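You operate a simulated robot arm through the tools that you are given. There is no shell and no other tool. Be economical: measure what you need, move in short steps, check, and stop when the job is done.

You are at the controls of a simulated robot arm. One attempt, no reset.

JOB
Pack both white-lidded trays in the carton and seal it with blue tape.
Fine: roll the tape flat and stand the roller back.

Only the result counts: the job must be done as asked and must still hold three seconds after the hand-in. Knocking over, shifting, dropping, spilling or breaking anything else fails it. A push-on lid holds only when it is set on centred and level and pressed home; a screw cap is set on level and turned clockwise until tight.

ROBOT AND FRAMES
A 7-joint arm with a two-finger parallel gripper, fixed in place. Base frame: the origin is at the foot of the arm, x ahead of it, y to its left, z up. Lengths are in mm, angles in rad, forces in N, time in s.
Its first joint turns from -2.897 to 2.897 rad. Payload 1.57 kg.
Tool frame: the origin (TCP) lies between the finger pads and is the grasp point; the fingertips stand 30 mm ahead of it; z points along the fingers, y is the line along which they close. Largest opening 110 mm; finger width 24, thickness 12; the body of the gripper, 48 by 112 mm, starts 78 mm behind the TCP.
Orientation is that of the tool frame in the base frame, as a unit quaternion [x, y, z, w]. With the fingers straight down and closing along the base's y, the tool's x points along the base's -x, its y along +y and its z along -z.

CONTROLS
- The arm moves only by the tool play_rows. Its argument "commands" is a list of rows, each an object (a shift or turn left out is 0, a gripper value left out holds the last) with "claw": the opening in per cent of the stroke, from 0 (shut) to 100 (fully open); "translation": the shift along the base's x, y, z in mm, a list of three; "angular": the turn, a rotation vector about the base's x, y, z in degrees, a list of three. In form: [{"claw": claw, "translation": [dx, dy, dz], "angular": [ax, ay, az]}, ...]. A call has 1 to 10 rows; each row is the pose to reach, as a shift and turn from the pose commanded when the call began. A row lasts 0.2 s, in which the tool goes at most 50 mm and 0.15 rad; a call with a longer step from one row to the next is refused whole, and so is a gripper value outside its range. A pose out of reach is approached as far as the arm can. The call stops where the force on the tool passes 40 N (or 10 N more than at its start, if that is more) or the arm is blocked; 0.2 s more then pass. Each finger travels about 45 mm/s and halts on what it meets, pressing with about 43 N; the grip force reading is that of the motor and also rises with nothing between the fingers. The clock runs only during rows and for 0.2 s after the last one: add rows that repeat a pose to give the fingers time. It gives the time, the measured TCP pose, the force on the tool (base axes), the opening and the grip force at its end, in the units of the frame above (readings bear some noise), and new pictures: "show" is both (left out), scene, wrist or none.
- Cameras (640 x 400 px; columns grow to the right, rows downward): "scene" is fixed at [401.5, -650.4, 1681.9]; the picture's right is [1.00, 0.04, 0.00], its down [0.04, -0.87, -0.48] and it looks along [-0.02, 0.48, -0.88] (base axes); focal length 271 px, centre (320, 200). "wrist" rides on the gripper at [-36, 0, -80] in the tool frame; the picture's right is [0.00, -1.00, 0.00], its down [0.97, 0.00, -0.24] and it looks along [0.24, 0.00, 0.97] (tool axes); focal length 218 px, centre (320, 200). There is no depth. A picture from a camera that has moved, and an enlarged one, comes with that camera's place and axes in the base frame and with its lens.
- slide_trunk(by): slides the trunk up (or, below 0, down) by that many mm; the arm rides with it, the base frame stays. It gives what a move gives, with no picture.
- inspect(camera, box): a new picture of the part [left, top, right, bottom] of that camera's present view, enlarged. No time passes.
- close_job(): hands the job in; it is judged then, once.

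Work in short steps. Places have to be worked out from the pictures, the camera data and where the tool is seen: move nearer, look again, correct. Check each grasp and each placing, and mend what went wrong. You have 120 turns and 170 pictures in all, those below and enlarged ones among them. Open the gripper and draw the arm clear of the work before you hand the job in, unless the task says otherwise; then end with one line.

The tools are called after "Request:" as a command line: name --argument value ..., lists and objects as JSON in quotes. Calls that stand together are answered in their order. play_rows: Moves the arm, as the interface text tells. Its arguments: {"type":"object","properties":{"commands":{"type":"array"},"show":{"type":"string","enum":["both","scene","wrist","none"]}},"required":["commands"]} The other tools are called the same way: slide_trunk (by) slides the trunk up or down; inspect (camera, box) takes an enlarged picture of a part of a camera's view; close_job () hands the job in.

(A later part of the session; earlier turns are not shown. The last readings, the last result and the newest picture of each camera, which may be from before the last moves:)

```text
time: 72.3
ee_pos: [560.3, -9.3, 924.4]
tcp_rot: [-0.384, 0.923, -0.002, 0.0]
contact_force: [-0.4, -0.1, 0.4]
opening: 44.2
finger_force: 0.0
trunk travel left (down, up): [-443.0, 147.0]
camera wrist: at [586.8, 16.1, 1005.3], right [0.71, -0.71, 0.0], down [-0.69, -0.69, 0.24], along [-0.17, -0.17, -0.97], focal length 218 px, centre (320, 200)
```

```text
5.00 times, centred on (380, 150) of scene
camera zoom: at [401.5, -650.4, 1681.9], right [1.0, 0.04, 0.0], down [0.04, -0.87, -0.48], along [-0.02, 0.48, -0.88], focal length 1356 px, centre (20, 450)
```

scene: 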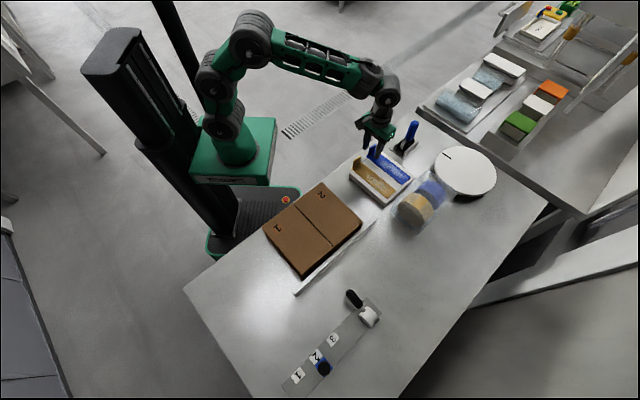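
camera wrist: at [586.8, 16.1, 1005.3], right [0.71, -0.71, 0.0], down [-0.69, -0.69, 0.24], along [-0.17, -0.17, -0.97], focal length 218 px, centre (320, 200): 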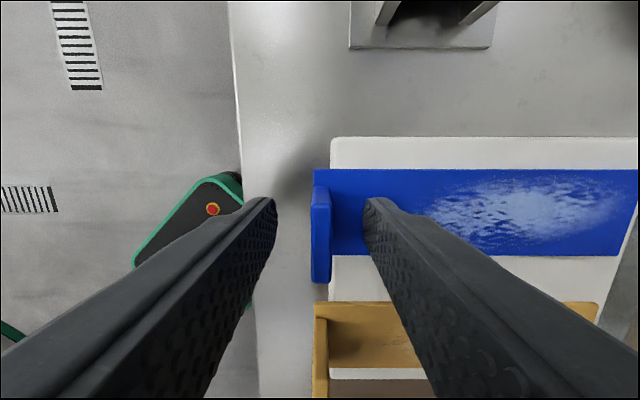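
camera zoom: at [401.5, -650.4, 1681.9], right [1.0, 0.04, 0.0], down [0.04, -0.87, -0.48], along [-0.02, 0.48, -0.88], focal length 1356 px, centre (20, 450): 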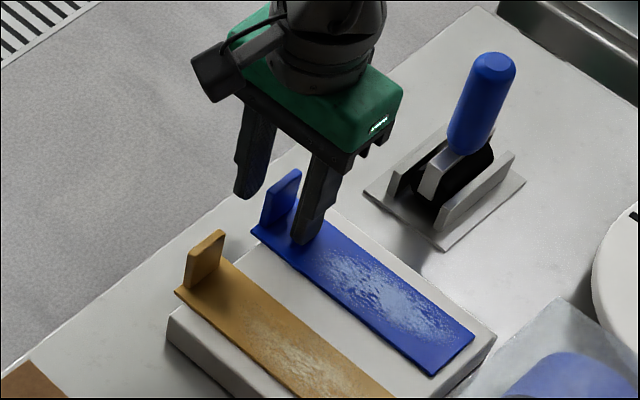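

Fingers straddle the tab, tips just above the strip. Closing.

Request:
play_rows --commands '[{"claw": 0}, {"claw": 0}, {"claw": 0}, {"claw": 0}, {"claw": 0}]' --show "wrist"

```text
time: 73.5
ee_pos: [561.4, -11.2, 923.5]
tcp_rot: [-0.383, 0.924, -0.001, 0.001]
contact_force: [-0.4, -1.1, -0.4]
opening: 7.2
finger_force: 27.0
trunk travel left (down, up): [-443.0, 147.0]
camera wrist: at [586.8, 16.2, 1005.4], right [0.71, -0.71, 0.0], down [-0.69, -0.69, 0.24], along [-0.17, -0.17, -0.97], focal length 218 px, centre (320, 200)
```

wrist: 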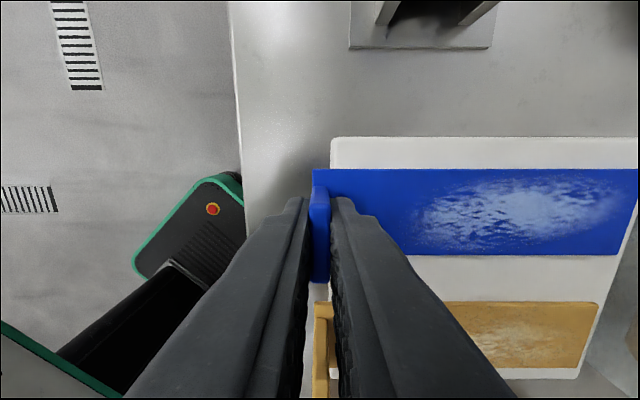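

Tab gripped (7.2 mm thick). Lift slowly to peel the strip.

Request:
play_rows --commands '[{"translation": [0, 0, 5]}, {"translation": [0, 0, 12]}, {"translation": [0, 0, 25]}, {"translation": [0, 0, 45]}, {"translation": [0, 0, 70]}, {"translation": [0, 0, 100]}, {"translation": [0, 0, 130]}, {"translation": [0, 0, 130]}]'

Request:
inspect --camera "scene" --box '[330, 60, 450, 200]'

```text
time: 75.3
ee_pos: [560.6, -11.0, 1052.9]
tcp_rot: [-0.384, 0.923, -0.001, 0.0]
contact_force: [0.2, -0.2, 0.2]
opening: 7.3
finger_force: 26.5
trunk travel left (down, up): [-443.0, 147.0]
camera wrist: at [587.4, 15.4, 1132.7], right [0.71, -0.71, 0.0], down [-0.69, -0.69, 0.24], along [-0.17, -0.17, -0.97], focal length 218 px, centre (320, 200)
```

scene: 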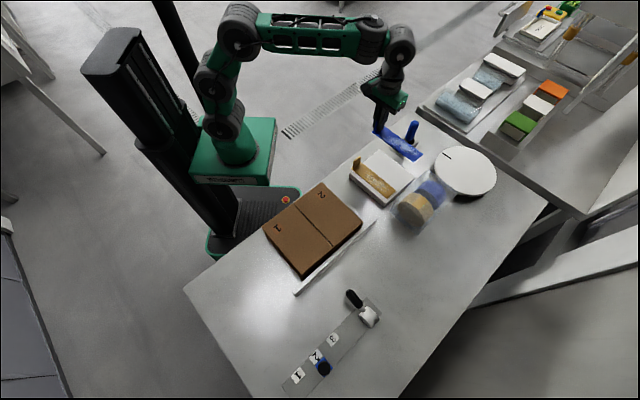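
wrist: 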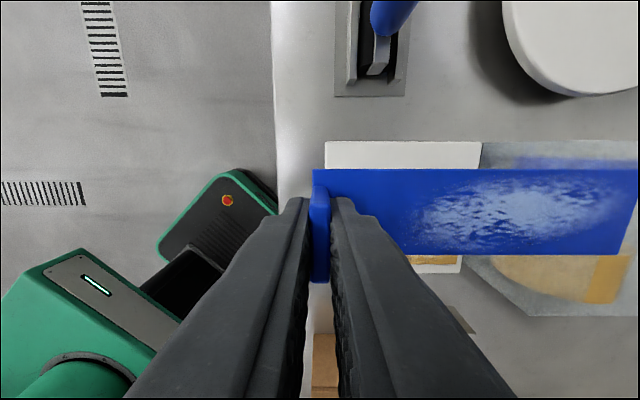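

```text
2.86 times, centred on (390, 130) of scene
camera zoom: at [401.5, -650.4, 1681.9], right [1.0, 0.04, 0.0], down [0.04, -0.87, -0.48], along [-0.02, 0.48, -0.88], focal length 775 px, centre (120, 400)
```

zoom: 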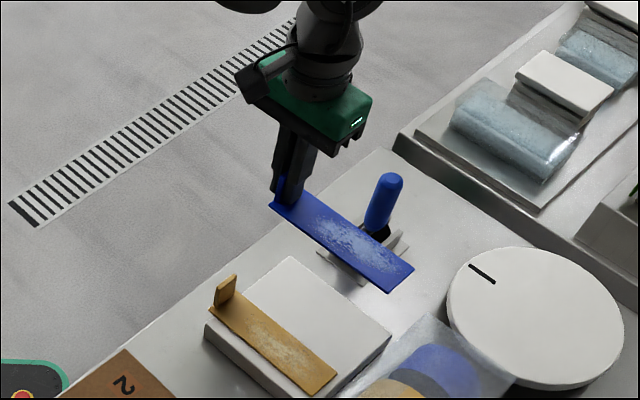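

The strip is lifted level. Translate 361 mm along -e1 so it sits over the seam, staying high.

Request:
play_rows --commands '[{"translation": [-30, -30, 0]}, {"translation": [-62, -62, 0]}, {"translation": [-94, -94, 0]}, {"translation": [-126, -126, 0]}, {"translation": [-158, -158, 0]}, {"translation": [-190, -190, 0]}, {"translation": [-222, -222, 0]}, {"translation": [-245, -245, 0]}, {"translation": [-255, -255, 0]}, {"translation": [-255, -255, 0]}]'

Request:
inspect --camera "scene" --box '[230, 140, 400, 290]'

```text
time: 77.5
ee_pos: [304.5, -263.2, 1054.0]
tcp_rot: [-0.384, 0.924, -0.001, 0.0]
contact_force: [-0.3, 0.8, 0.8]
opening: 6.9
finger_force: 26.8
trunk travel left (down, up): [-443.0, 147.0]
camera wrist: at [332.2, -237.8, 1135.3], right [0.71, -0.71, 0.0], down [-0.68, -0.69, 0.24], along [-0.17, -0.17, -0.97], focal length 218 px, centre (320, 200)
```

scene: 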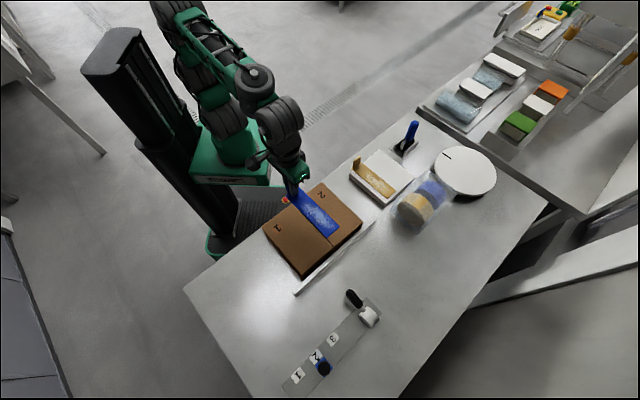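
wrist: 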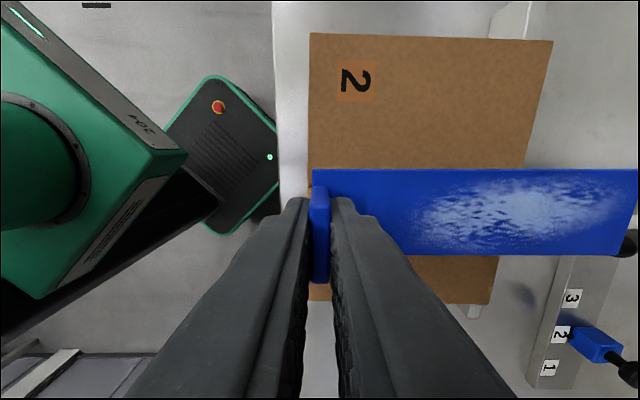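

```text
2.67 times, centred on (315, 215) of scene
camera zoom: at [401.5, -650.4, 1681.9], right [1.0, 0.04, 0.0], down [0.04, -0.87, -0.48], along [-0.02, 0.48, -0.88], focal length 723 px, centre (333, 160)
```

zoom: 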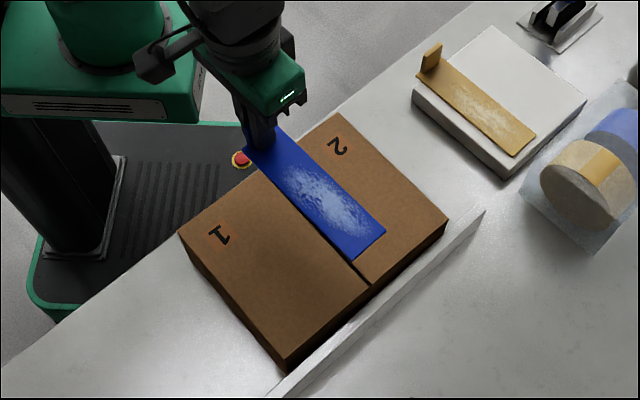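

Strip parallel to the seam, offsets of a couple of mm only. I correct and lower to just above the carton.

Request:
play_rows --commands '[{"translation": [1.6, -4, -15]}, {"translation": [1.6, -4, -35]}, {"translation": [1.6, -4, -52]}, {"translation": [1.6, -4, -65]}, {"translation": [1.6, -4, -65]}]'

Request:
inspect --camera "scene" --box '[240, 160, 380, 290]'

```text
time: 78.8
ee_pos: [305.3, -268.4, 988.2]
tcp_rot: [-0.383, 0.924, -0.001, 0.0]
contact_force: [-0.5, -0.1, -0.1]
opening: 6.8
finger_force: 26.4
trunk travel left (down, up): [-443.0, 147.0]
camera wrist: at [332.2, -242.1, 1070.0], right [0.71, -0.71, 0.0], down [-0.69, -0.69, 0.24], along [-0.17, -0.17, -0.97], focal length 218 px, centre (320, 200)
```

scene: 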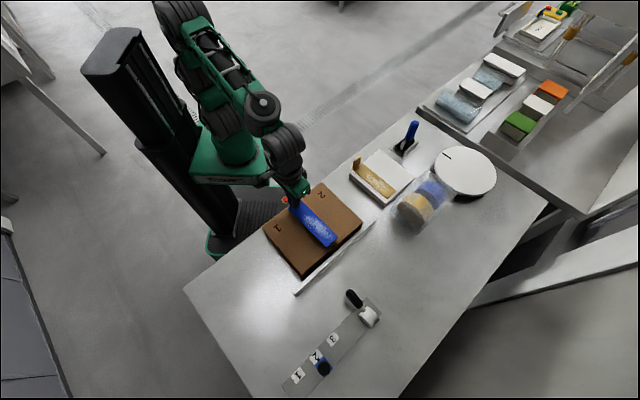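
wrist: 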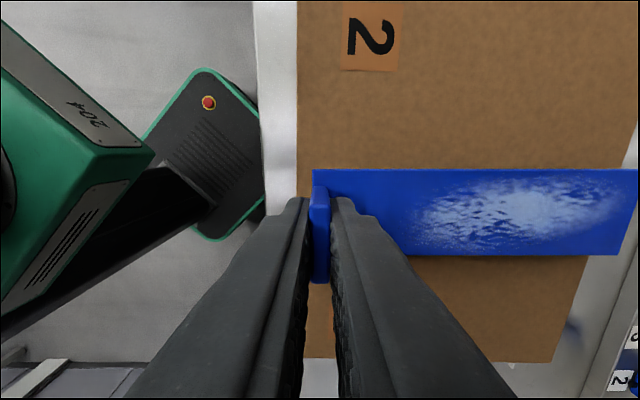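

```text
3.08 times, centred on (310, 225) of scene
camera zoom: at [401.5, -650.4, 1681.9], right [1.0, 0.04, 0.0], down [0.04, -0.87, -0.48], along [-0.02, 0.48, -0.88], focal length 834 px, centre (351, 123)
```

zoom: 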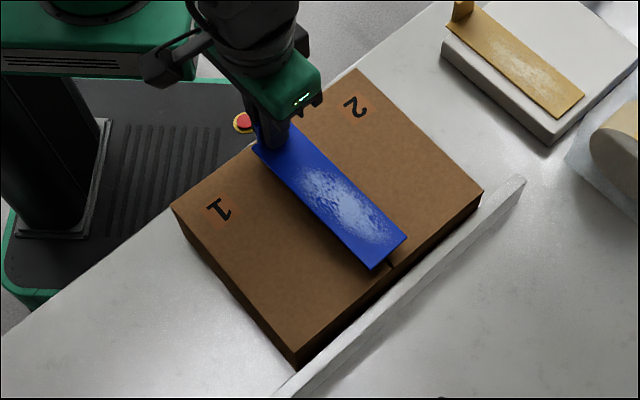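

Alignment with the seam looks right. Lower in 3 mm steps to contact.

Request:
play_rows --commands '[{"translation": [0, 0, -5]}, {"translation": [0, 0, -9]}, {"translation": [0, 0, -12]}, {"translation": [0, 0, -14]}, {"translation": [0, 0, -16]}]'

Request:
inspect --camera "scene" --box '[240, 160, 380, 290]'

```text
time: 80.0
ee_pos: [306.4, -269.2, 975.9]
tcp_rot: [-0.383, 0.924, -0.003, 0.001]
contact_force: [0.4, -0.8, 10.3]
opening: 7.0
finger_force: 26.3
trunk travel left (down, up): [-443.0, 147.0]
camera wrist: at [332.6, -242.5, 1055.8], right [0.71, -0.71, 0.0], down [-0.69, -0.69, 0.24], along [-0.17, -0.17, -0.97], focal length 218 px, centre (320, 200)
```

scene: 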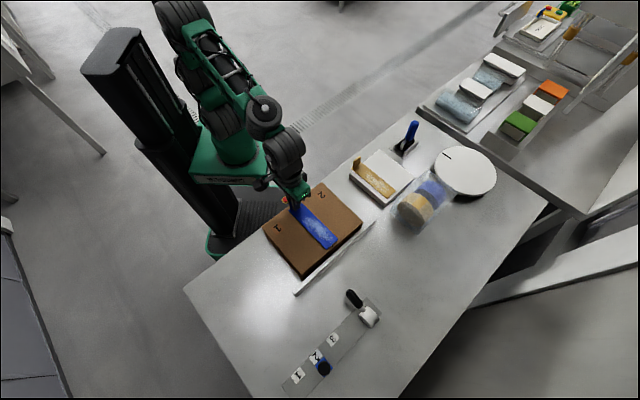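
wrist: 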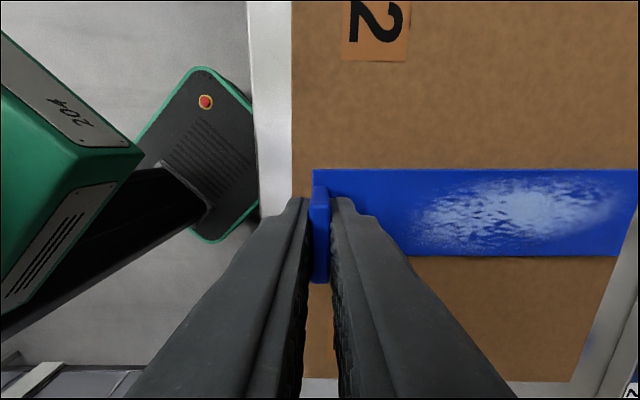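

```text
3.08 times, centred on (310, 225) of scene
camera zoom: at [401.5, -650.4, 1681.9], right [1.0, 0.04, 0.0], down [0.04, -0.87, -0.48], along [-0.02, 0.48, -0.88], focal length 834 px, centre (351, 123)
```

zoom: 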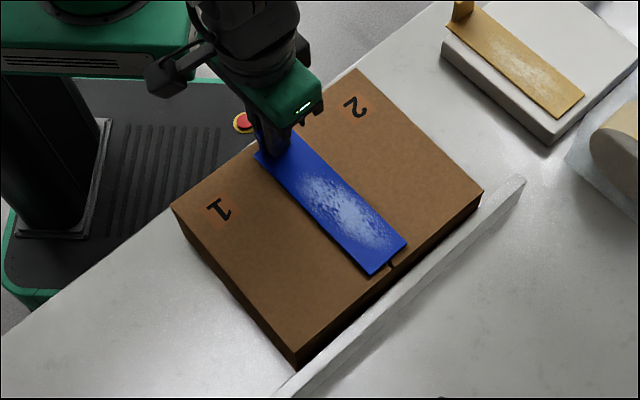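

Strip lies over the seam, centred (10 N contact). Release gently and rise.

Request:
play_rows --commands '[{"claw": 18}, {"claw": 18}, {"claw": 18}, {"claw": 18}, {"claw": 18, "translation": [0, 0, 15]}, {"claw": 18, "translation": [0, 0, 40]}, {"claw": 18, "translation": [0, 0, 85]}, {"claw": 18, "translation": [0, 0, 120]}, {"claw": 18, "translation": [0, 0, 120]}]'

```text
time: 82.0
ee_pos: [304.1, -271.7, 1093.8]
tcp_rot: [-0.383, 0.924, -0.001, 0.0]
contact_force: [0.3, -0.3, -0.6]
opening: 19.8
finger_force: 0.0
trunk travel left (down, up): [-443.0, 147.0]
camera wrist: at [331.2, -244.6, 1175.0], right [0.71, -0.71, 0.0], down [-0.69, -0.69, 0.24], along [-0.17, -0.17, -0.97], focal length 218 px, centre (320, 200)
```

scene: 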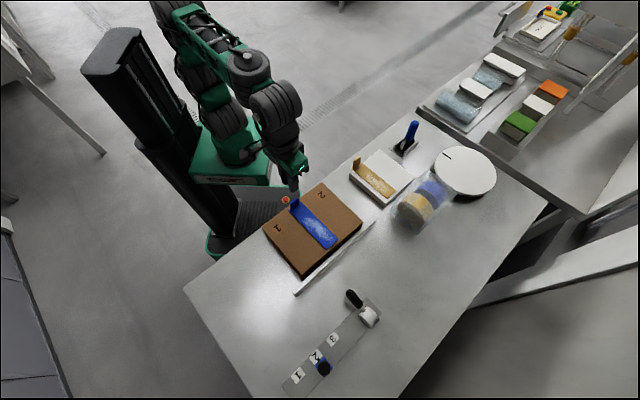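
wrist: 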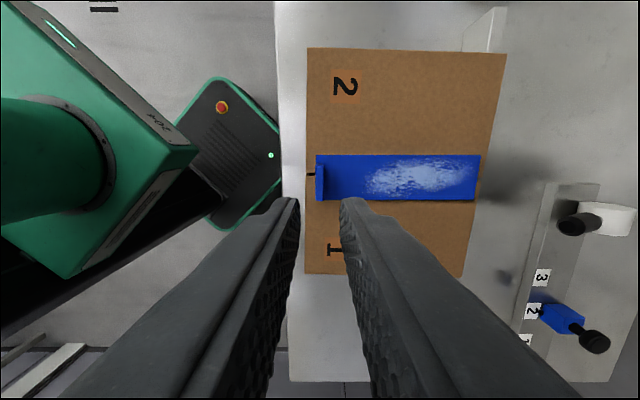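

Tape is on. Before choosing the roller, I look closely at both roller-like tools.

Request:
inspect --camera "wrist" --box '[500, 160, 640, 360]'

Request:
inspect --camera "scene" --box '[335, 280, 395, 340]'

Request:
inspect --camera "scene" --box '[380, 110, 430, 165]'

```text
2.00 times, centred on (570, 260) of wrist
camera zoom: at [331.2, -244.6, 1175.0], right [0.71, -0.71, 0.0], down [-0.69, -0.69, 0.24], along [-0.17, -0.17, -0.97], focal length 436 px, centre (-180, 80)
```

zoom: 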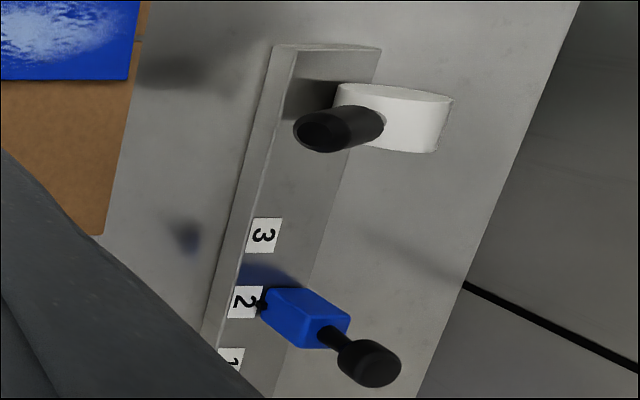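

```text
6.67 times, centred on (365, 310) of scene
camera zoom: at [401.5, -650.4, 1681.9], right [1.0, 0.04, 0.0], down [0.04, -0.87, -0.48], along [-0.02, 0.48, -0.88], focal length 1808 px, centre (20, -533)
```

zoom: 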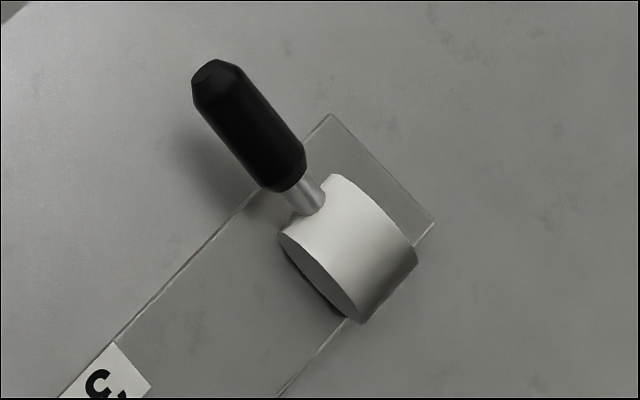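

```text
7.27 times, centred on (405, 138) of scene
camera zoom: at [401.5, -650.4, 1681.9], right [1.0, 0.04, 0.0], down [0.04, -0.87, -0.48], along [-0.02, 0.48, -0.88], focal length 1972 px, centre (-298, 654)
```

zoom: 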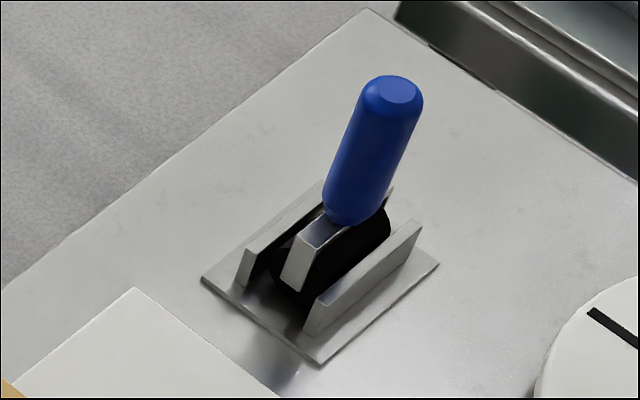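

The black-handled white drum is a mallet, so the blue-handled brayer on the stand is the roller: axis along e1, handle vertical at about (702,48), top z≈993. I approach it.

Request:
play_rows --commands '[{"translation": [36, 28, 0], "claw": 70}, {"translation": [72, 56, 0]}, {"translation": [108, 84, 0]}, {"translation": [144, 112, 0]}, {"translation": [180, 140, 0]}, {"translation": [216, 168, 0]}, {"translation": [252, 196, 0]}, {"translation": [288, 224, -5]}, {"translation": [324, 252, -15]}, {"translation": [350, 276, -25]}]'

```text
time: 84.2
ee_pos: [660.4, 10.3, 1068.8]
tcp_rot: [-0.383, 0.924, -0.002, 0.0]
contact_force: [-0.2, 0.1, 0.2]
opening: 77.1
finger_force: 0.1
trunk travel left (down, up): [-443.0, 147.0]
camera wrist: at [686.7, 37.0, 1150.6], right [0.71, -0.71, 0.0], down [-0.69, -0.69, 0.24], along [-0.17, -0.17, -0.97], focal length 218 px, centre (320, 200)
```

scene: 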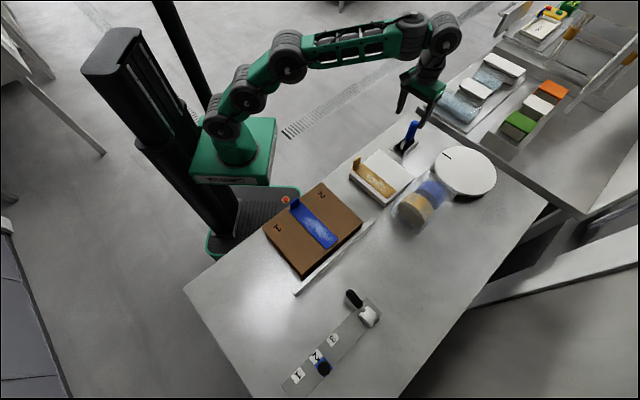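
wrist: 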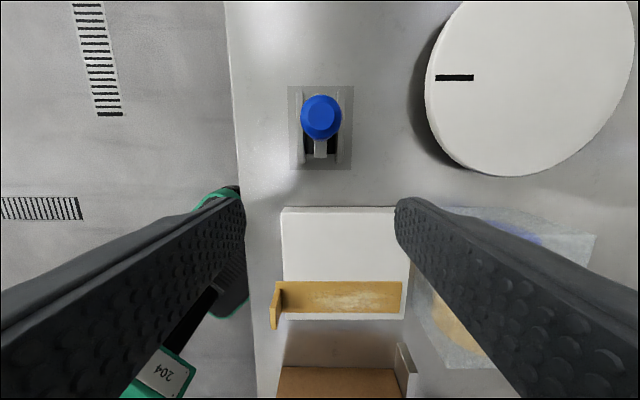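

Handle directly ahead: p1≈532, p2≈460. I move over it at this height and check reach.

Request:
play_rows --commands '[{"translation": [20, 20, -5]}, {"translation": [41, 41, -15]}, {"translation": [41, 41, -15]}]'

```text
time: 85.0
ee_pos: [696.0, 47.2, 1050.8]
tcp_rot: [-0.384, 0.923, 0.0, -0.001]
contact_force: [0.0, 0.2, 0.7]
opening: 77.0
finger_force: 0.0
out of reach, approached as far as the arm can: row 2, 3
trunk travel left (down, up): [-443.0, 147.0]
camera wrist: at [721.5, 73.6, 1131.8], right [0.71, -0.71, 0.0], down [-0.68, -0.69, 0.24], along [-0.17, -0.17, -0.97], focal length 218 px, centre (320, 200)
```

scene: 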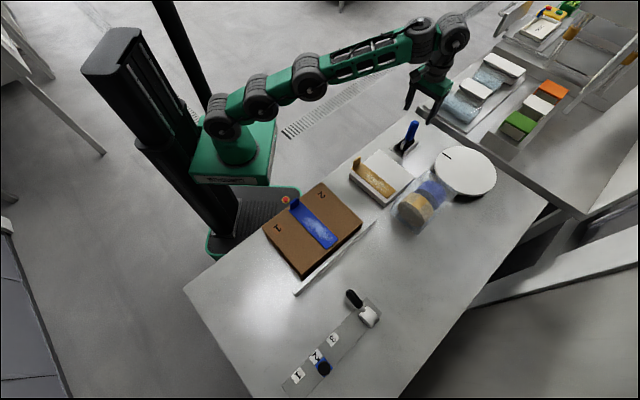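
wrist: 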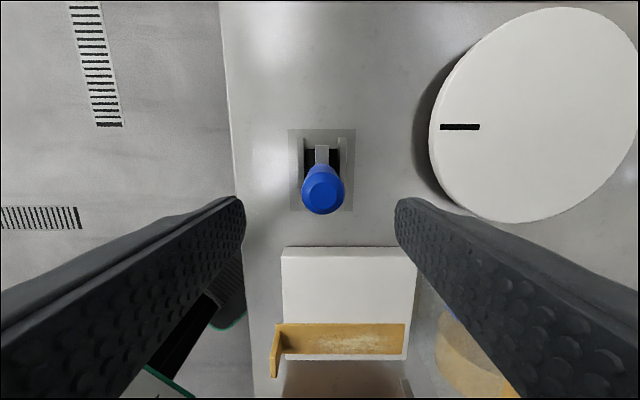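

Centred laterally but ~9 mm short at full stretch. Descending will restore reach; I lower 50 mm first, then move in.

Request:
play_rows --commands '[{"translation": [0, 0, -20]}, {"translation": [0, 0, -40]}, {"translation": [3, 3, -60]}, {"translation": [6, 6, -75]}, {"translation": [6, 6, -75]}]'

Request:
inspect --camera "scene" --box '[370, 70, 460, 170]'

```text
time: 86.2
ee_pos: [700.1, 52.0, 977.3]
tcp_rot: [-0.383, 0.924, -0.001, 0.001]
contact_force: [0.4, 0.9, -0.9]
opening: 77.0
finger_force: 0.0
trunk travel left (down, up): [-443.0, 147.0]
camera wrist: at [726.3, 78.1, 1058.5], right [0.71, -0.71, 0.0], down [-0.69, -0.69, 0.24], along [-0.17, -0.17, -0.97], focal length 218 px, centre (320, 200)
```

scene: 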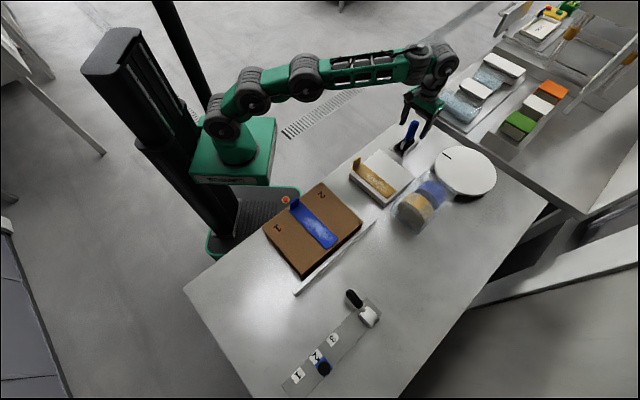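
wrist: 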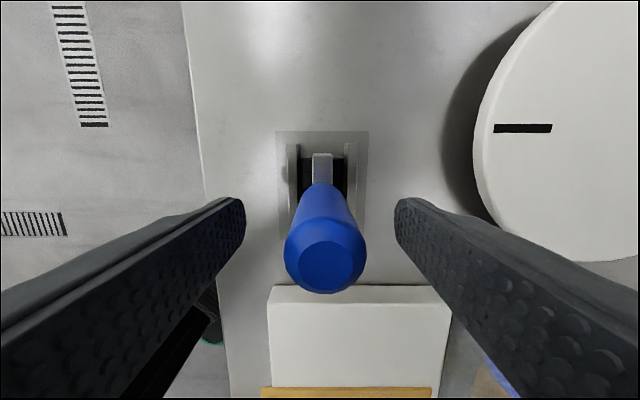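

```text
4.00 times, centred on (415, 120) of scene
camera zoom: at [401.5, -650.4, 1681.9], right [1.0, 0.04, 0.0], down [0.04, -0.87, -0.48], along [-0.02, 0.48, -0.88], focal length 1085 px, centre (-60, 520)
```

zoom: 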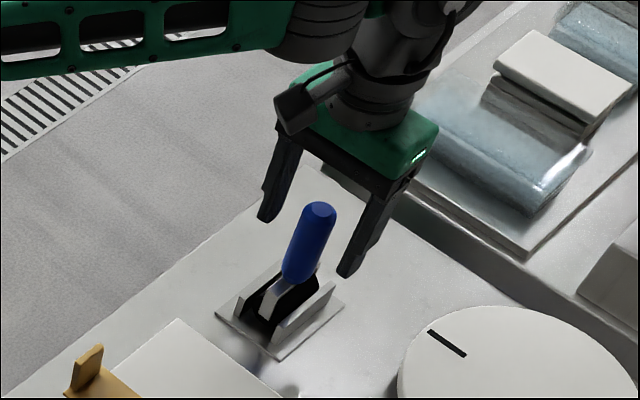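

Handle now centred within 2 mm. Descend to z≈958 and close.

Request:
play_rows --commands '[{"translation": [2, -1, -8]}, {"translation": [2, -1, -19]}, {"translation": [2, -1, -19], "claw": 10}, {"translation": [2, -1, -19], "claw": 10}, {"translation": [2, -1, -19], "claw": 10}, {"translation": [2, -1, -19], "claw": 10}, {"translation": [2, -1, -19], "claw": 10}]'

```text
time: 87.8
ee_pos: [700.9, 52.7, 958.1]
tcp_rot: [-0.383, 0.924, -0.001, 0.0]
contact_force: [0.1, -0.3, 0.4]
opening: 28.1
finger_force: 33.7
trunk travel left (down, up): [-443.0, 147.0]
camera wrist: at [728.6, 78.9, 1039.4], right [0.71, -0.71, 0.0], down [-0.69, -0.69, 0.24], along [-0.17, -0.17, -0.97], focal length 218 px, centre (320, 200)
```

scene: 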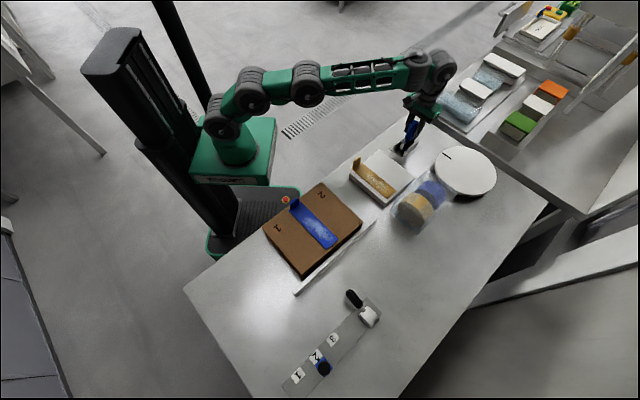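
wrist: 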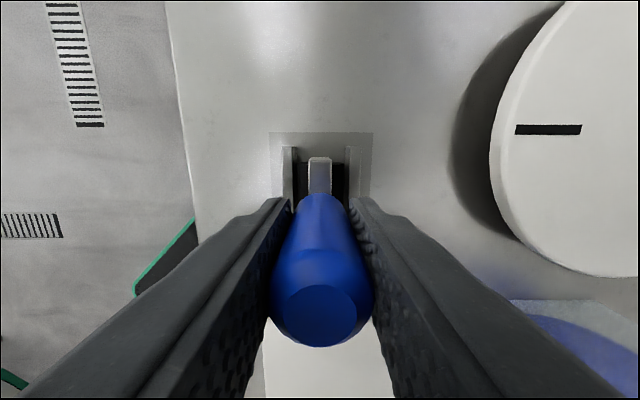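

Handle gripped (28 mm). Lift 50 mm straight, then rise further while drawing inward.

Request:
play_rows --commands '[{"translation": [0, 0, 10]}, {"translation": [0, 0, 25]}, {"translation": [0, 0, 45]}, {"translation": [-4, -4, 60]}, {"translation": [-25, -25, 85]}, {"translation": [-50, -50, 110]}, {"translation": [-80, -80, 135]}, {"translation": [-80, -80, 135]}]'

Request:
inspect --camera "scene" --box '[340, 60, 460, 180]'

```text
time: 89.5
ee_pos: [623.9, -28.1, 1092.3]
tcp_rot: [-0.384, 0.924, -0.001, 0.001]
contact_force: [-0.5, 0.4, -0.1]
opening: 28.2
finger_force: 38.5
trunk travel left (down, up): [-443.0, 147.0]
camera wrist: at [649.5, -1.4, 1173.5], right [0.71, -0.71, 0.0], down [-0.68, -0.69, 0.24], along [-0.17, -0.17, -0.97], focal length 218 px, centre (320, 200)
```

scene: 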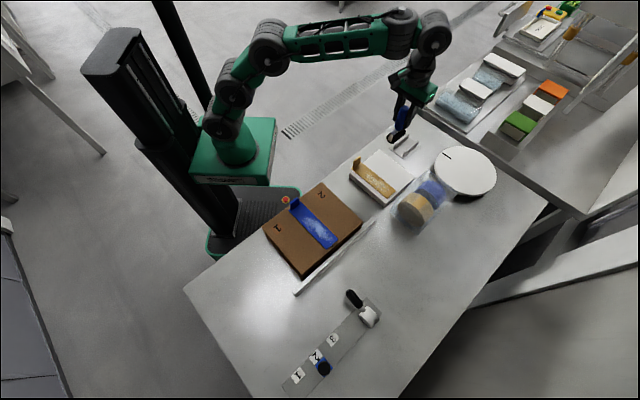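
wrist: 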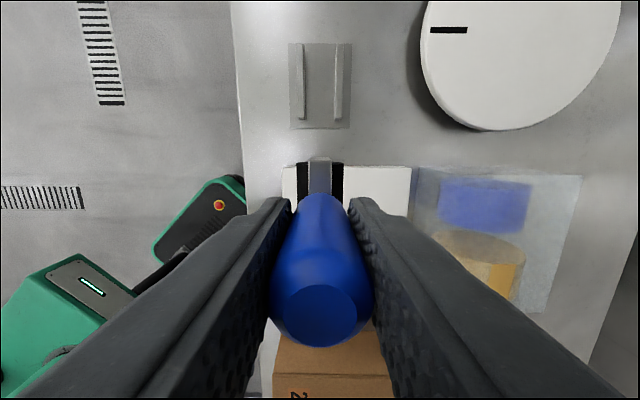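

```text
3.33 times, centred on (400, 120) of scene
camera zoom: at [401.5, -650.4, 1681.9], right [1.0, 0.04, 0.0], down [0.04, -0.87, -0.48], along [-0.02, 0.48, -0.88], focal length 904 px, centre (53, 467)
```

zoom: 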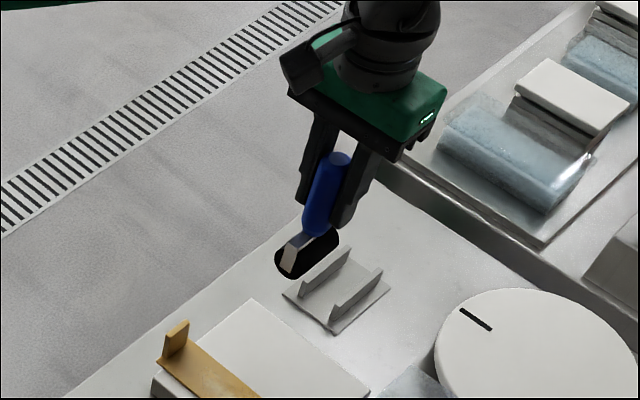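

Roller in hand, stand left in place. Carry it to the tab end of the tape: (324,-287), high.

Request:
play_rows --commands '[{"translation": [-33, -29, 0]}, {"translation": [-67, -58, 0]}, {"translation": [-100, -86, 0]}, {"translation": [-133, -115, 0]}, {"translation": [-167, -144, 0]}, {"translation": [-200, -172, 0]}, {"translation": [-233, -201, 0]}, {"translation": [-266, -230, 0]}, {"translation": [-299, -258, 0]}, {"translation": [-299, -258, 0]}]'

Request:
inspect --camera "scene" --box '[240, 140, 380, 290]'

```text
time: 91.8
ee_pos: [323.8, -288.6, 1092.5]
tcp_rot: [-0.383, 0.924, -0.001, 0.0]
contact_force: [0.6, 0.5, -0.9]
opening: 28.0
finger_force: 38.4
trunk travel left (down, up): [-443.0, 147.0]
camera wrist: at [349.9, -262.7, 1174.3], right [0.71, -0.71, 0.0], down [-0.68, -0.69, 0.24], along [-0.17, -0.17, -0.97], focal length 218 px, centre (320, 200)
```

scene: 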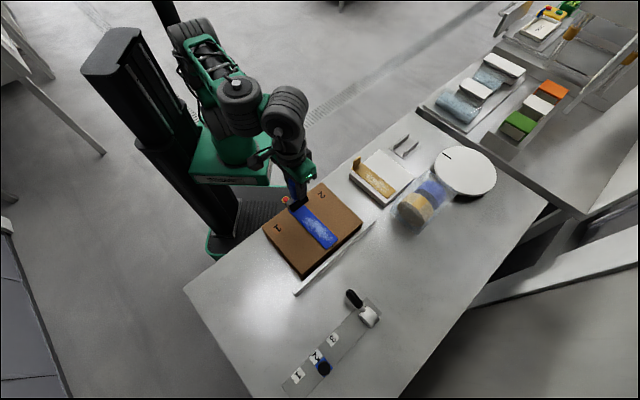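
wrist: 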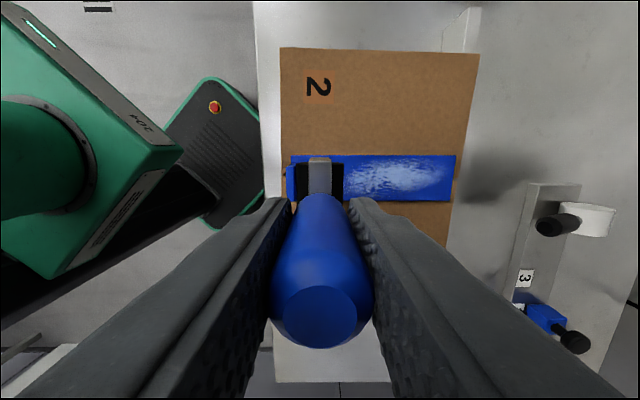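

```text
2.67 times, centred on (310, 215) of scene
camera zoom: at [401.5, -650.4, 1681.9], right [1.0, 0.04, 0.0], down [0.04, -0.87, -0.48], along [-0.02, 0.48, -0.88], focal length 723 px, centre (347, 160)
```

zoom: 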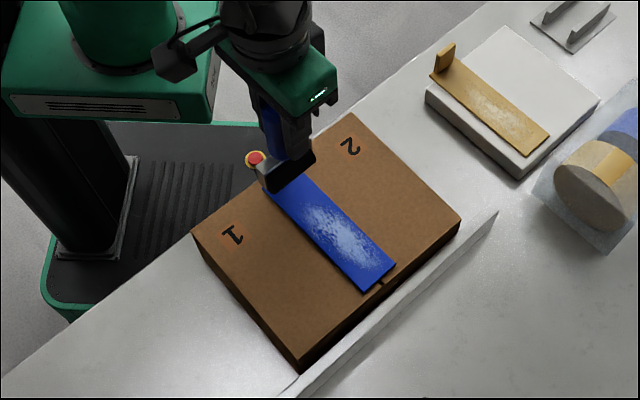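

Roller axis is across the strip, so it rolls along e2. I lower to about 1034 then by small steps until it presses.

Request:
play_rows --commands '[{"translation": [1, 0, -25]}, {"translation": [1, 0, -45]}, {"translation": [1, 0, -56]}, {"translation": [1, 0, -60]}, {"translation": [1, 0, -63]}, {"translation": [1, 0, -66]}]'

Request:
inspect --camera "scene" --box '[260, 160, 350, 260]'

```text
time: 93.2
ee_pos: [322.0, -285.1, 1030.5]
tcp_rot: [-0.384, 0.923, -0.004, 0.002]
contact_force: [-3.3, -1.7, 37.5]
opening: 28.2
finger_force: 38.5
trunk travel left (down, up): [-443.0, 147.0]
camera wrist: at [348.7, -258.5, 1111.3], right [0.71, -0.71, 0.01], down [-0.69, -0.69, 0.24], along [-0.16, -0.18, -0.97], focal length 218 px, centre (320, 200)
```

scene: 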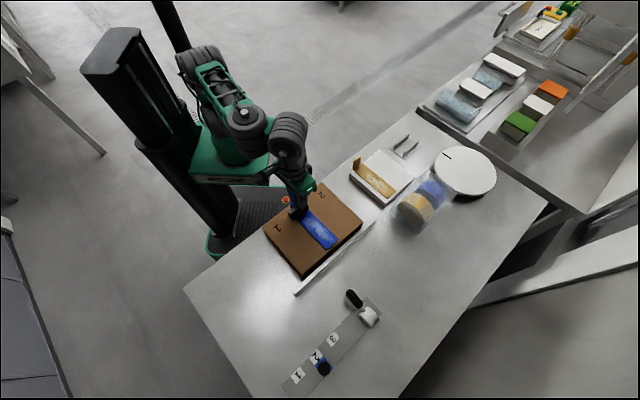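
wrist: 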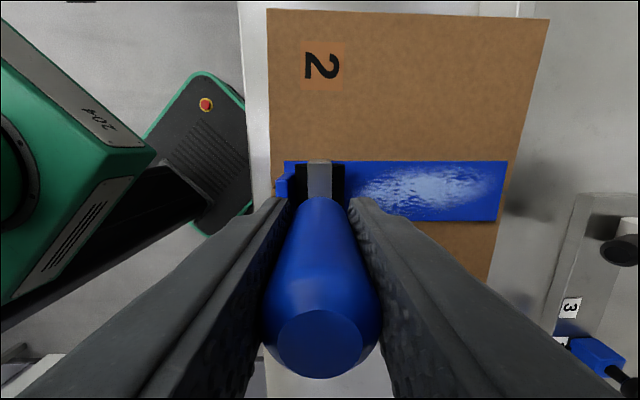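

```text
4.00 times, centred on (305, 210) of scene
camera zoom: at [401.5, -650.4, 1681.9], right [1.0, 0.04, 0.0], down [0.04, -0.87, -0.48], along [-0.02, 0.48, -0.88], focal length 1085 px, centre (380, 160)
```

zoom: 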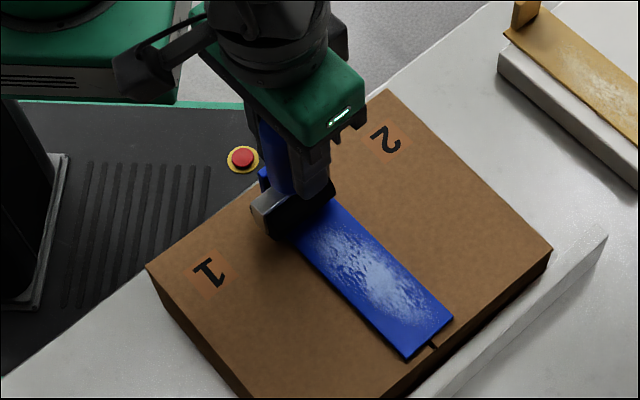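

Pressing (37 N). I ease up 1.5 mm and roll along the strip toward the fence end.

Request:
play_rows --commands '[{"translation": [0, 0, 2]}, {"translation": [12, -12, 2]}, {"translation": [25, -25, 2]}, {"translation": [38, -38, 2]}, {"translation": [51, -51, 2]}, {"translation": [64, -64, 2]}, {"translation": [77, -77, 2]}, {"translation": [90, -90, 2]}, {"translation": [100, -100, 2]}, {"translation": [100, -100, 2]}]'

Request:
inspect --camera "scene" --box '[260, 170, 380, 290]'

```text
time: 95.3
ee_pos: [426.5, -386.3, 1029.9]
tcp_rot: [-0.383, 0.924, -0.003, 0.001]
contact_force: [-2.7, 2.6, 25.1]
opening: 28.2
finger_force: 38.2
trunk travel left (down, up): [-443.0, 147.0]
camera wrist: at [451.2, -359.1, 1111.1], right [0.71, -0.71, 0.01], down [-0.69, -0.69, 0.24], along [-0.17, -0.17, -0.97], focal length 218 px, centre (320, 200)
```

scene: 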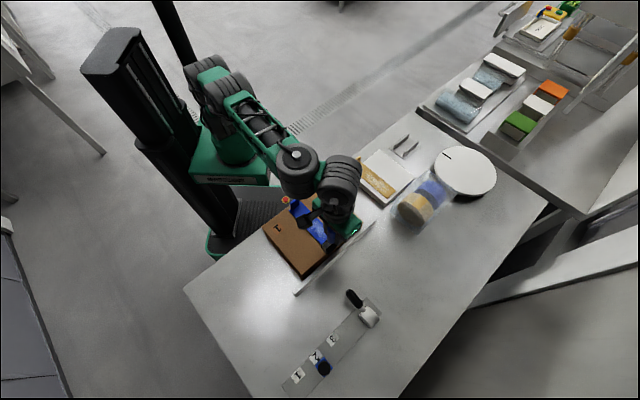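
wrist: 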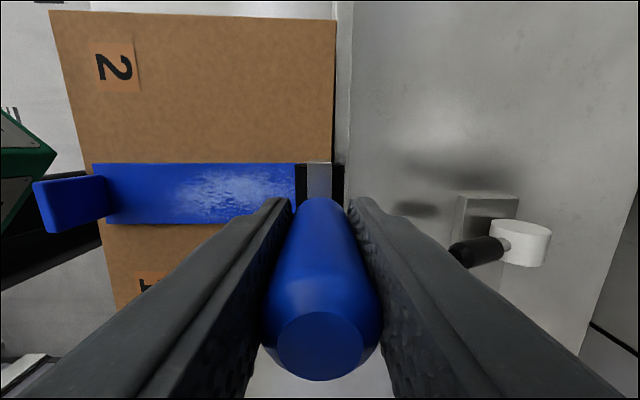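

```text
3.33 times, centred on (320, 230) of scene
camera zoom: at [401.5, -650.4, 1681.9], right [1.0, 0.04, 0.0], down [0.04, -0.87, -0.48], along [-0.02, 0.48, -0.88], focal length 904 px, centre (320, 100)
```

zoom: 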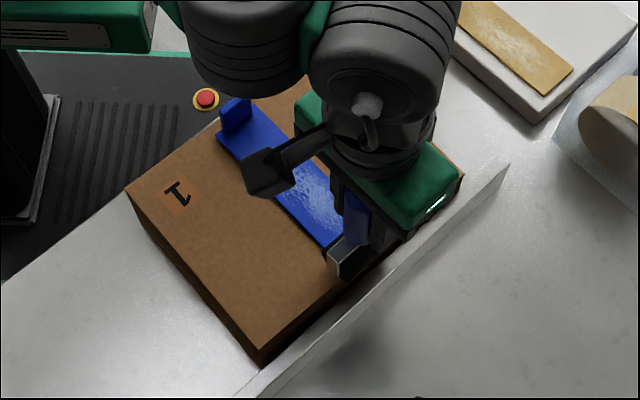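

Rolled to the end at 25 N. Roll back the other way for a full second pass.

Request:
play_rows --commands '[{"translation": [-13, 11, -1]}, {"translation": [-26, 24, -1]}, {"translation": [-39, 37, -1]}, {"translation": [-52, 50, -1]}, {"translation": [-65, 63, -1]}, {"translation": [-78, 76, -1]}, {"translation": [-91, 89, -1]}, {"translation": [-102, 99, -1]}, {"translation": [-102, 99, -1]}]'

Request:
inspect --camera "scene" --box '[260, 170, 380, 290]'

```text
time: 97.3
ee_pos: [320.4, -286.8, 1029.3]
tcp_rot: [-0.383, 0.924, -0.002, 0.0]
contact_force: [4.3, -4.2, 31.7]
opening: 28.1
finger_force: 38.3
trunk travel left (down, up): [-443.0, 147.0]
camera wrist: at [346.5, -259.3, 1110.8], right [0.71, -0.71, 0.01], down [-0.69, -0.69, 0.24], along [-0.17, -0.17, -0.97], focal length 218 px, centre (320, 200)
```

scene: 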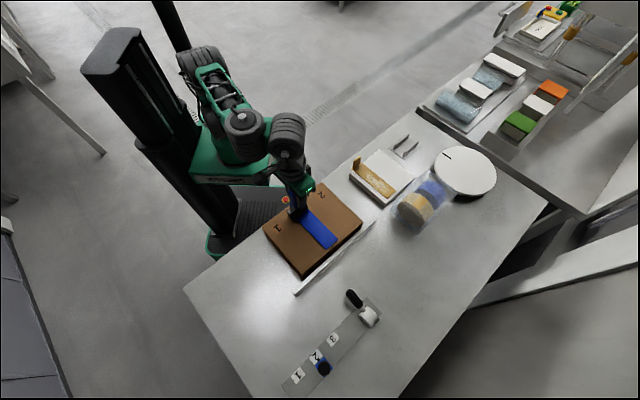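
wrist: 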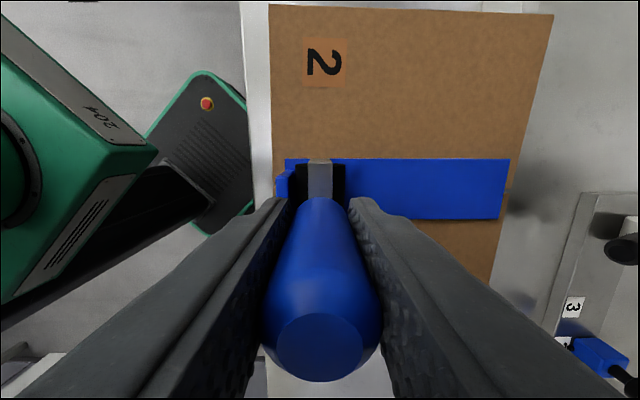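

```text
3.33 times, centred on (320, 230) of scene
camera zoom: at [401.5, -650.4, 1681.9], right [1.0, 0.04, 0.0], down [0.04, -0.87, -0.48], along [-0.02, 0.48, -0.88], focal length 904 px, centre (320, 100)
```

zoom: 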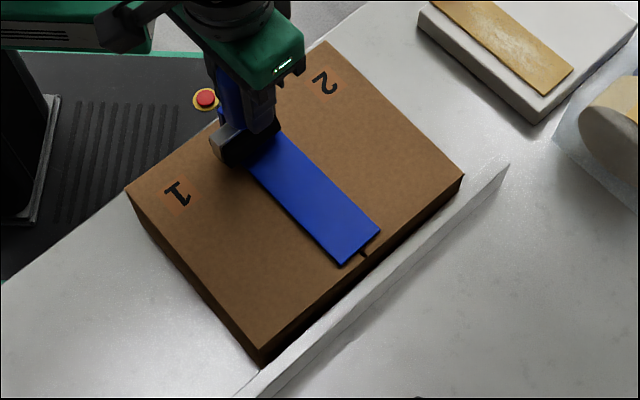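

The wrinkles are gone: tape is smooth and flat. Lift off and carry the roller back toward its stand.

Request:
play_rows --commands '[{"translation": [0, 0, 30]}, {"translation": [0, 0, 70]}, {"translation": [36, 32, 70]}, {"translation": [70, 62, 70]}, {"translation": [105, 93, 70]}, {"translation": [140, 124, 70]}, {"translation": [175, 155, 70]}, {"translation": [210, 186, 70]}, {"translation": [245, 217, 70]}, {"translation": [280, 248, 70]}]' --show "none"

Request:
play_rows --commands '[{"translation": [25, 23, -5]}, {"translation": [50, 46, -15]}, {"translation": [63, 63, -35]}, {"translation": [63, 63, -35]}]'

```text
time: 99.5
ee_pos: [603.1, -35.6, 1096.1]
tcp_rot: [-0.383, 0.924, -0.001, -0.002]
contact_force: [0.2, -0.5, -0.9]
opening: 28.0
finger_force: 38.8
trunk travel left (down, up): [-443.0, 147.0]
```

```text
time: 100.5
ee_pos: [662.0, 23.0, 1062.4]
tcp_rot: [-0.384, 0.923, 0.0, -0.001]
contact_force: [-0.3, -0.1, 0.0]
opening: 28.3
finger_force: 38.9
trunk travel left (down, up): [-443.0, 147.0]
camera wrist: at [689.3, 49.7, 1144.0], right [0.71, -0.71, 0.0], down [-0.68, -0.69, 0.24], along [-0.17, -0.17, -0.97], focal length 218 px, centre (320, 200)
```

scene: 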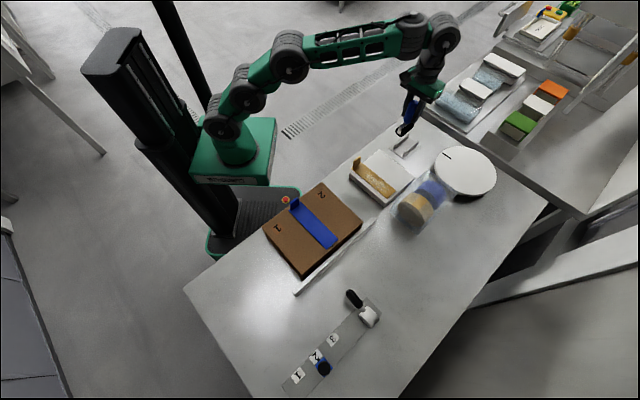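
wrist: 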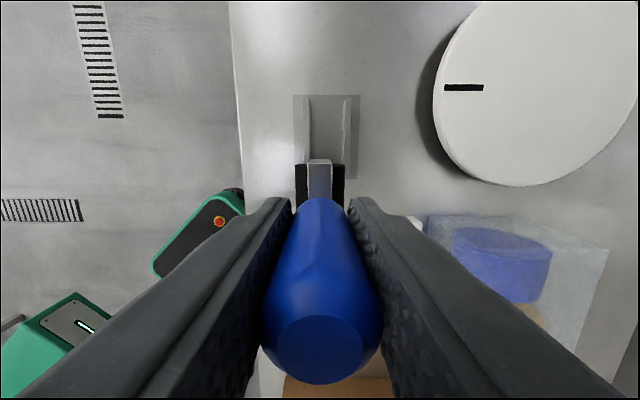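

Need +48.5 mm along e1 and +6.5 along e2. Move over the stand, lowering to z≈1010.

Request:
play_rows --commands '[{"translation": [12, 9, -15]}, {"translation": [24, 18, -30]}, {"translation": [34, 26, -45]}, {"translation": [38.9, 29.7, -54]}, {"translation": [38.9, 29.7, -54]}]'

Request:
inspect --camera "scene" --box '[370, 80, 450, 170]'

```text
time: 101.8
ee_pos: [704.8, 52.8, 1010.1]
tcp_rot: [-0.383, 0.924, -0.001, 0.001]
contact_force: [0.4, -0.2, -1.3]
opening: 28.0
finger_force: 38.4
trunk travel left (down, up): [-443.0, 147.0]
camera wrist: at [730.8, 78.3, 1090.3], right [0.71, -0.71, 0.0], down [-0.69, -0.69, 0.24], along [-0.17, -0.17, -0.97], focal length 218 px, centre (320, 200)
```

scene: 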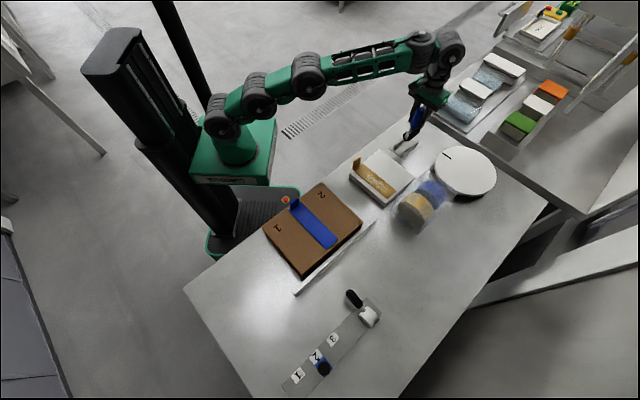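
wrist: 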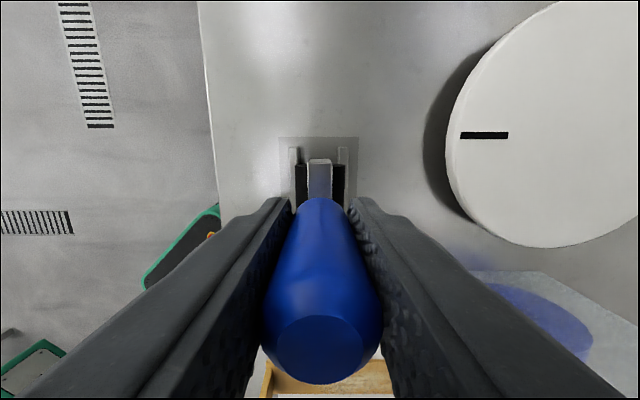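

```text
4.44 times, centred on (410, 125) of scene
camera zoom: at [401.5, -650.4, 1681.9], right [1.0, 0.04, 0.0], down [0.04, -0.87, -0.48], along [-0.02, 0.48, -0.88], focal length 1205 px, centre (-80, 533)
```

zoom: 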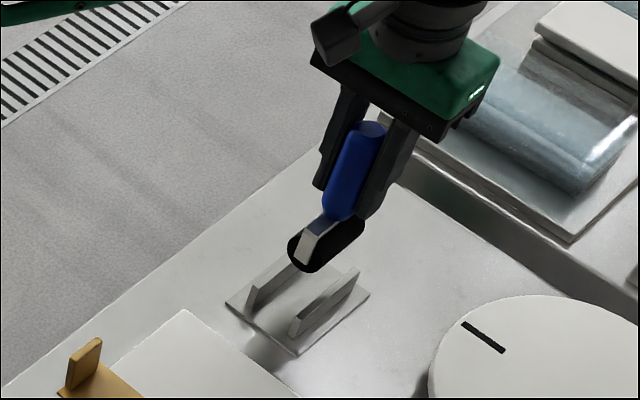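

Roller is over the stand within ~3 mm. Correct (-3.2,-1.0) and lower to 962.

Request:
play_rows --commands '[{"translation": [-3.2, -1, 0]}, {"translation": [-3.2, -1, -15]}, {"translation": [-3.2, -1, -32]}, {"translation": [-3.2, -1, -45]}, {"translation": [-3.2, -1, -45]}]'

Request:
inspect --camera "scene" --box '[370, 90, 450, 170]'

```text
time: 103.0
ee_pos: [701.9, 51.6, 962.5]
tcp_rot: [-0.383, 0.924, -0.001, 0.0]
contact_force: [0.5, 0.3, -1.1]
opening: 28.3
finger_force: 37.9
trunk travel left (down, up): [-443.0, 147.0]
camera wrist: at [728.1, 78.3, 1044.0], right [0.71, -0.71, 0.0], down [-0.68, -0.69, 0.24], along [-0.17, -0.17, -0.97], focal length 218 px, centre (320, 200)
```

scene: 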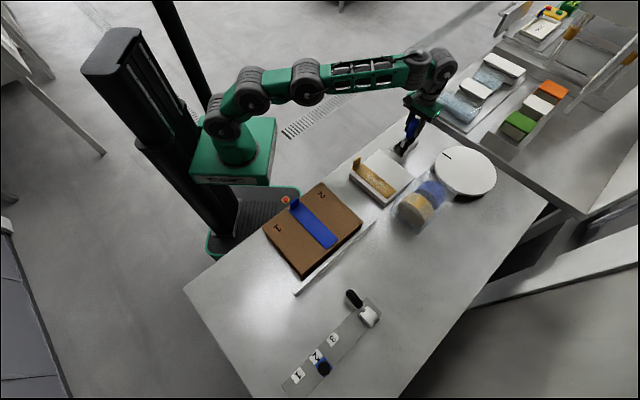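
wrist: 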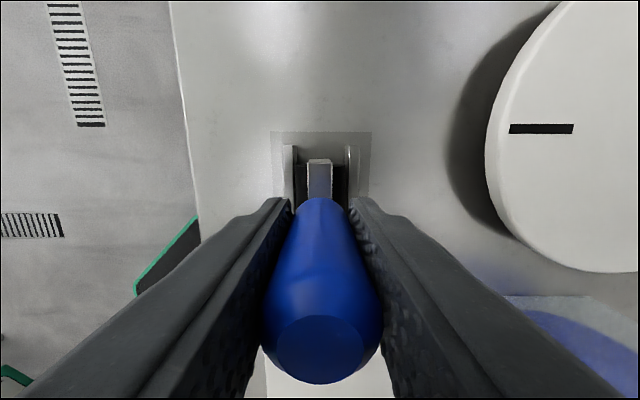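

```text
5.00 times, centred on (410, 130) of scene
camera zoom: at [401.5, -650.4, 1681.9], right [1.0, 0.04, 0.0], down [0.04, -0.87, -0.48], along [-0.02, 0.48, -0.88], focal length 1356 px, centre (-130, 550)
```

zoom: 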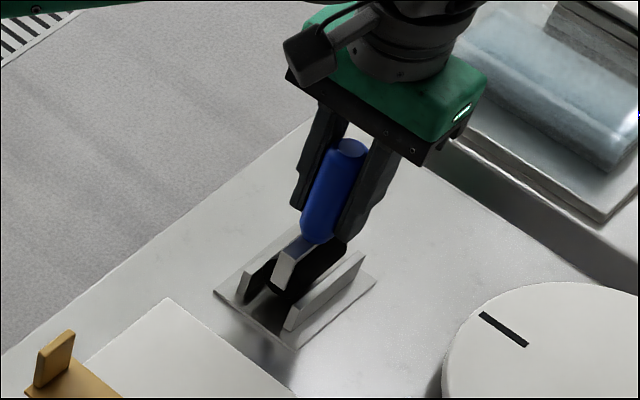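

Roller is between the rails, no contact yet. Lower in small steps until it rests.

Request:
play_rows --commands '[{"translation": [0, 0, -3]}, {"translation": [0, 0, -5]}, {"translation": [0, 0, -7]}, {"translation": [0, 0, -8.5]}, {"translation": [0, 0, -10]}]' --show "wrist"

```text
time: 104.2
ee_pos: [701.3, 53.8, 953.1]
tcp_rot: [-0.383, 0.924, -0.002, 0.0]
contact_force: [0.2, 0.1, -1.6]
opening: 28.3
finger_force: 37.7
trunk travel left (down, up): [-443.0, 147.0]
camera wrist: at [726.9, 79.4, 1035.0], right [0.71, -0.71, 0.0], down [-0.69, -0.69, 0.24], along [-0.17, -0.17, -0.97], focal length 218 px, centre (320, 200)
```

wrist: 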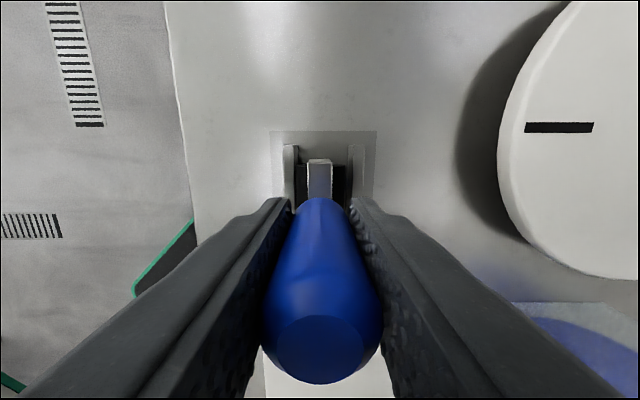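

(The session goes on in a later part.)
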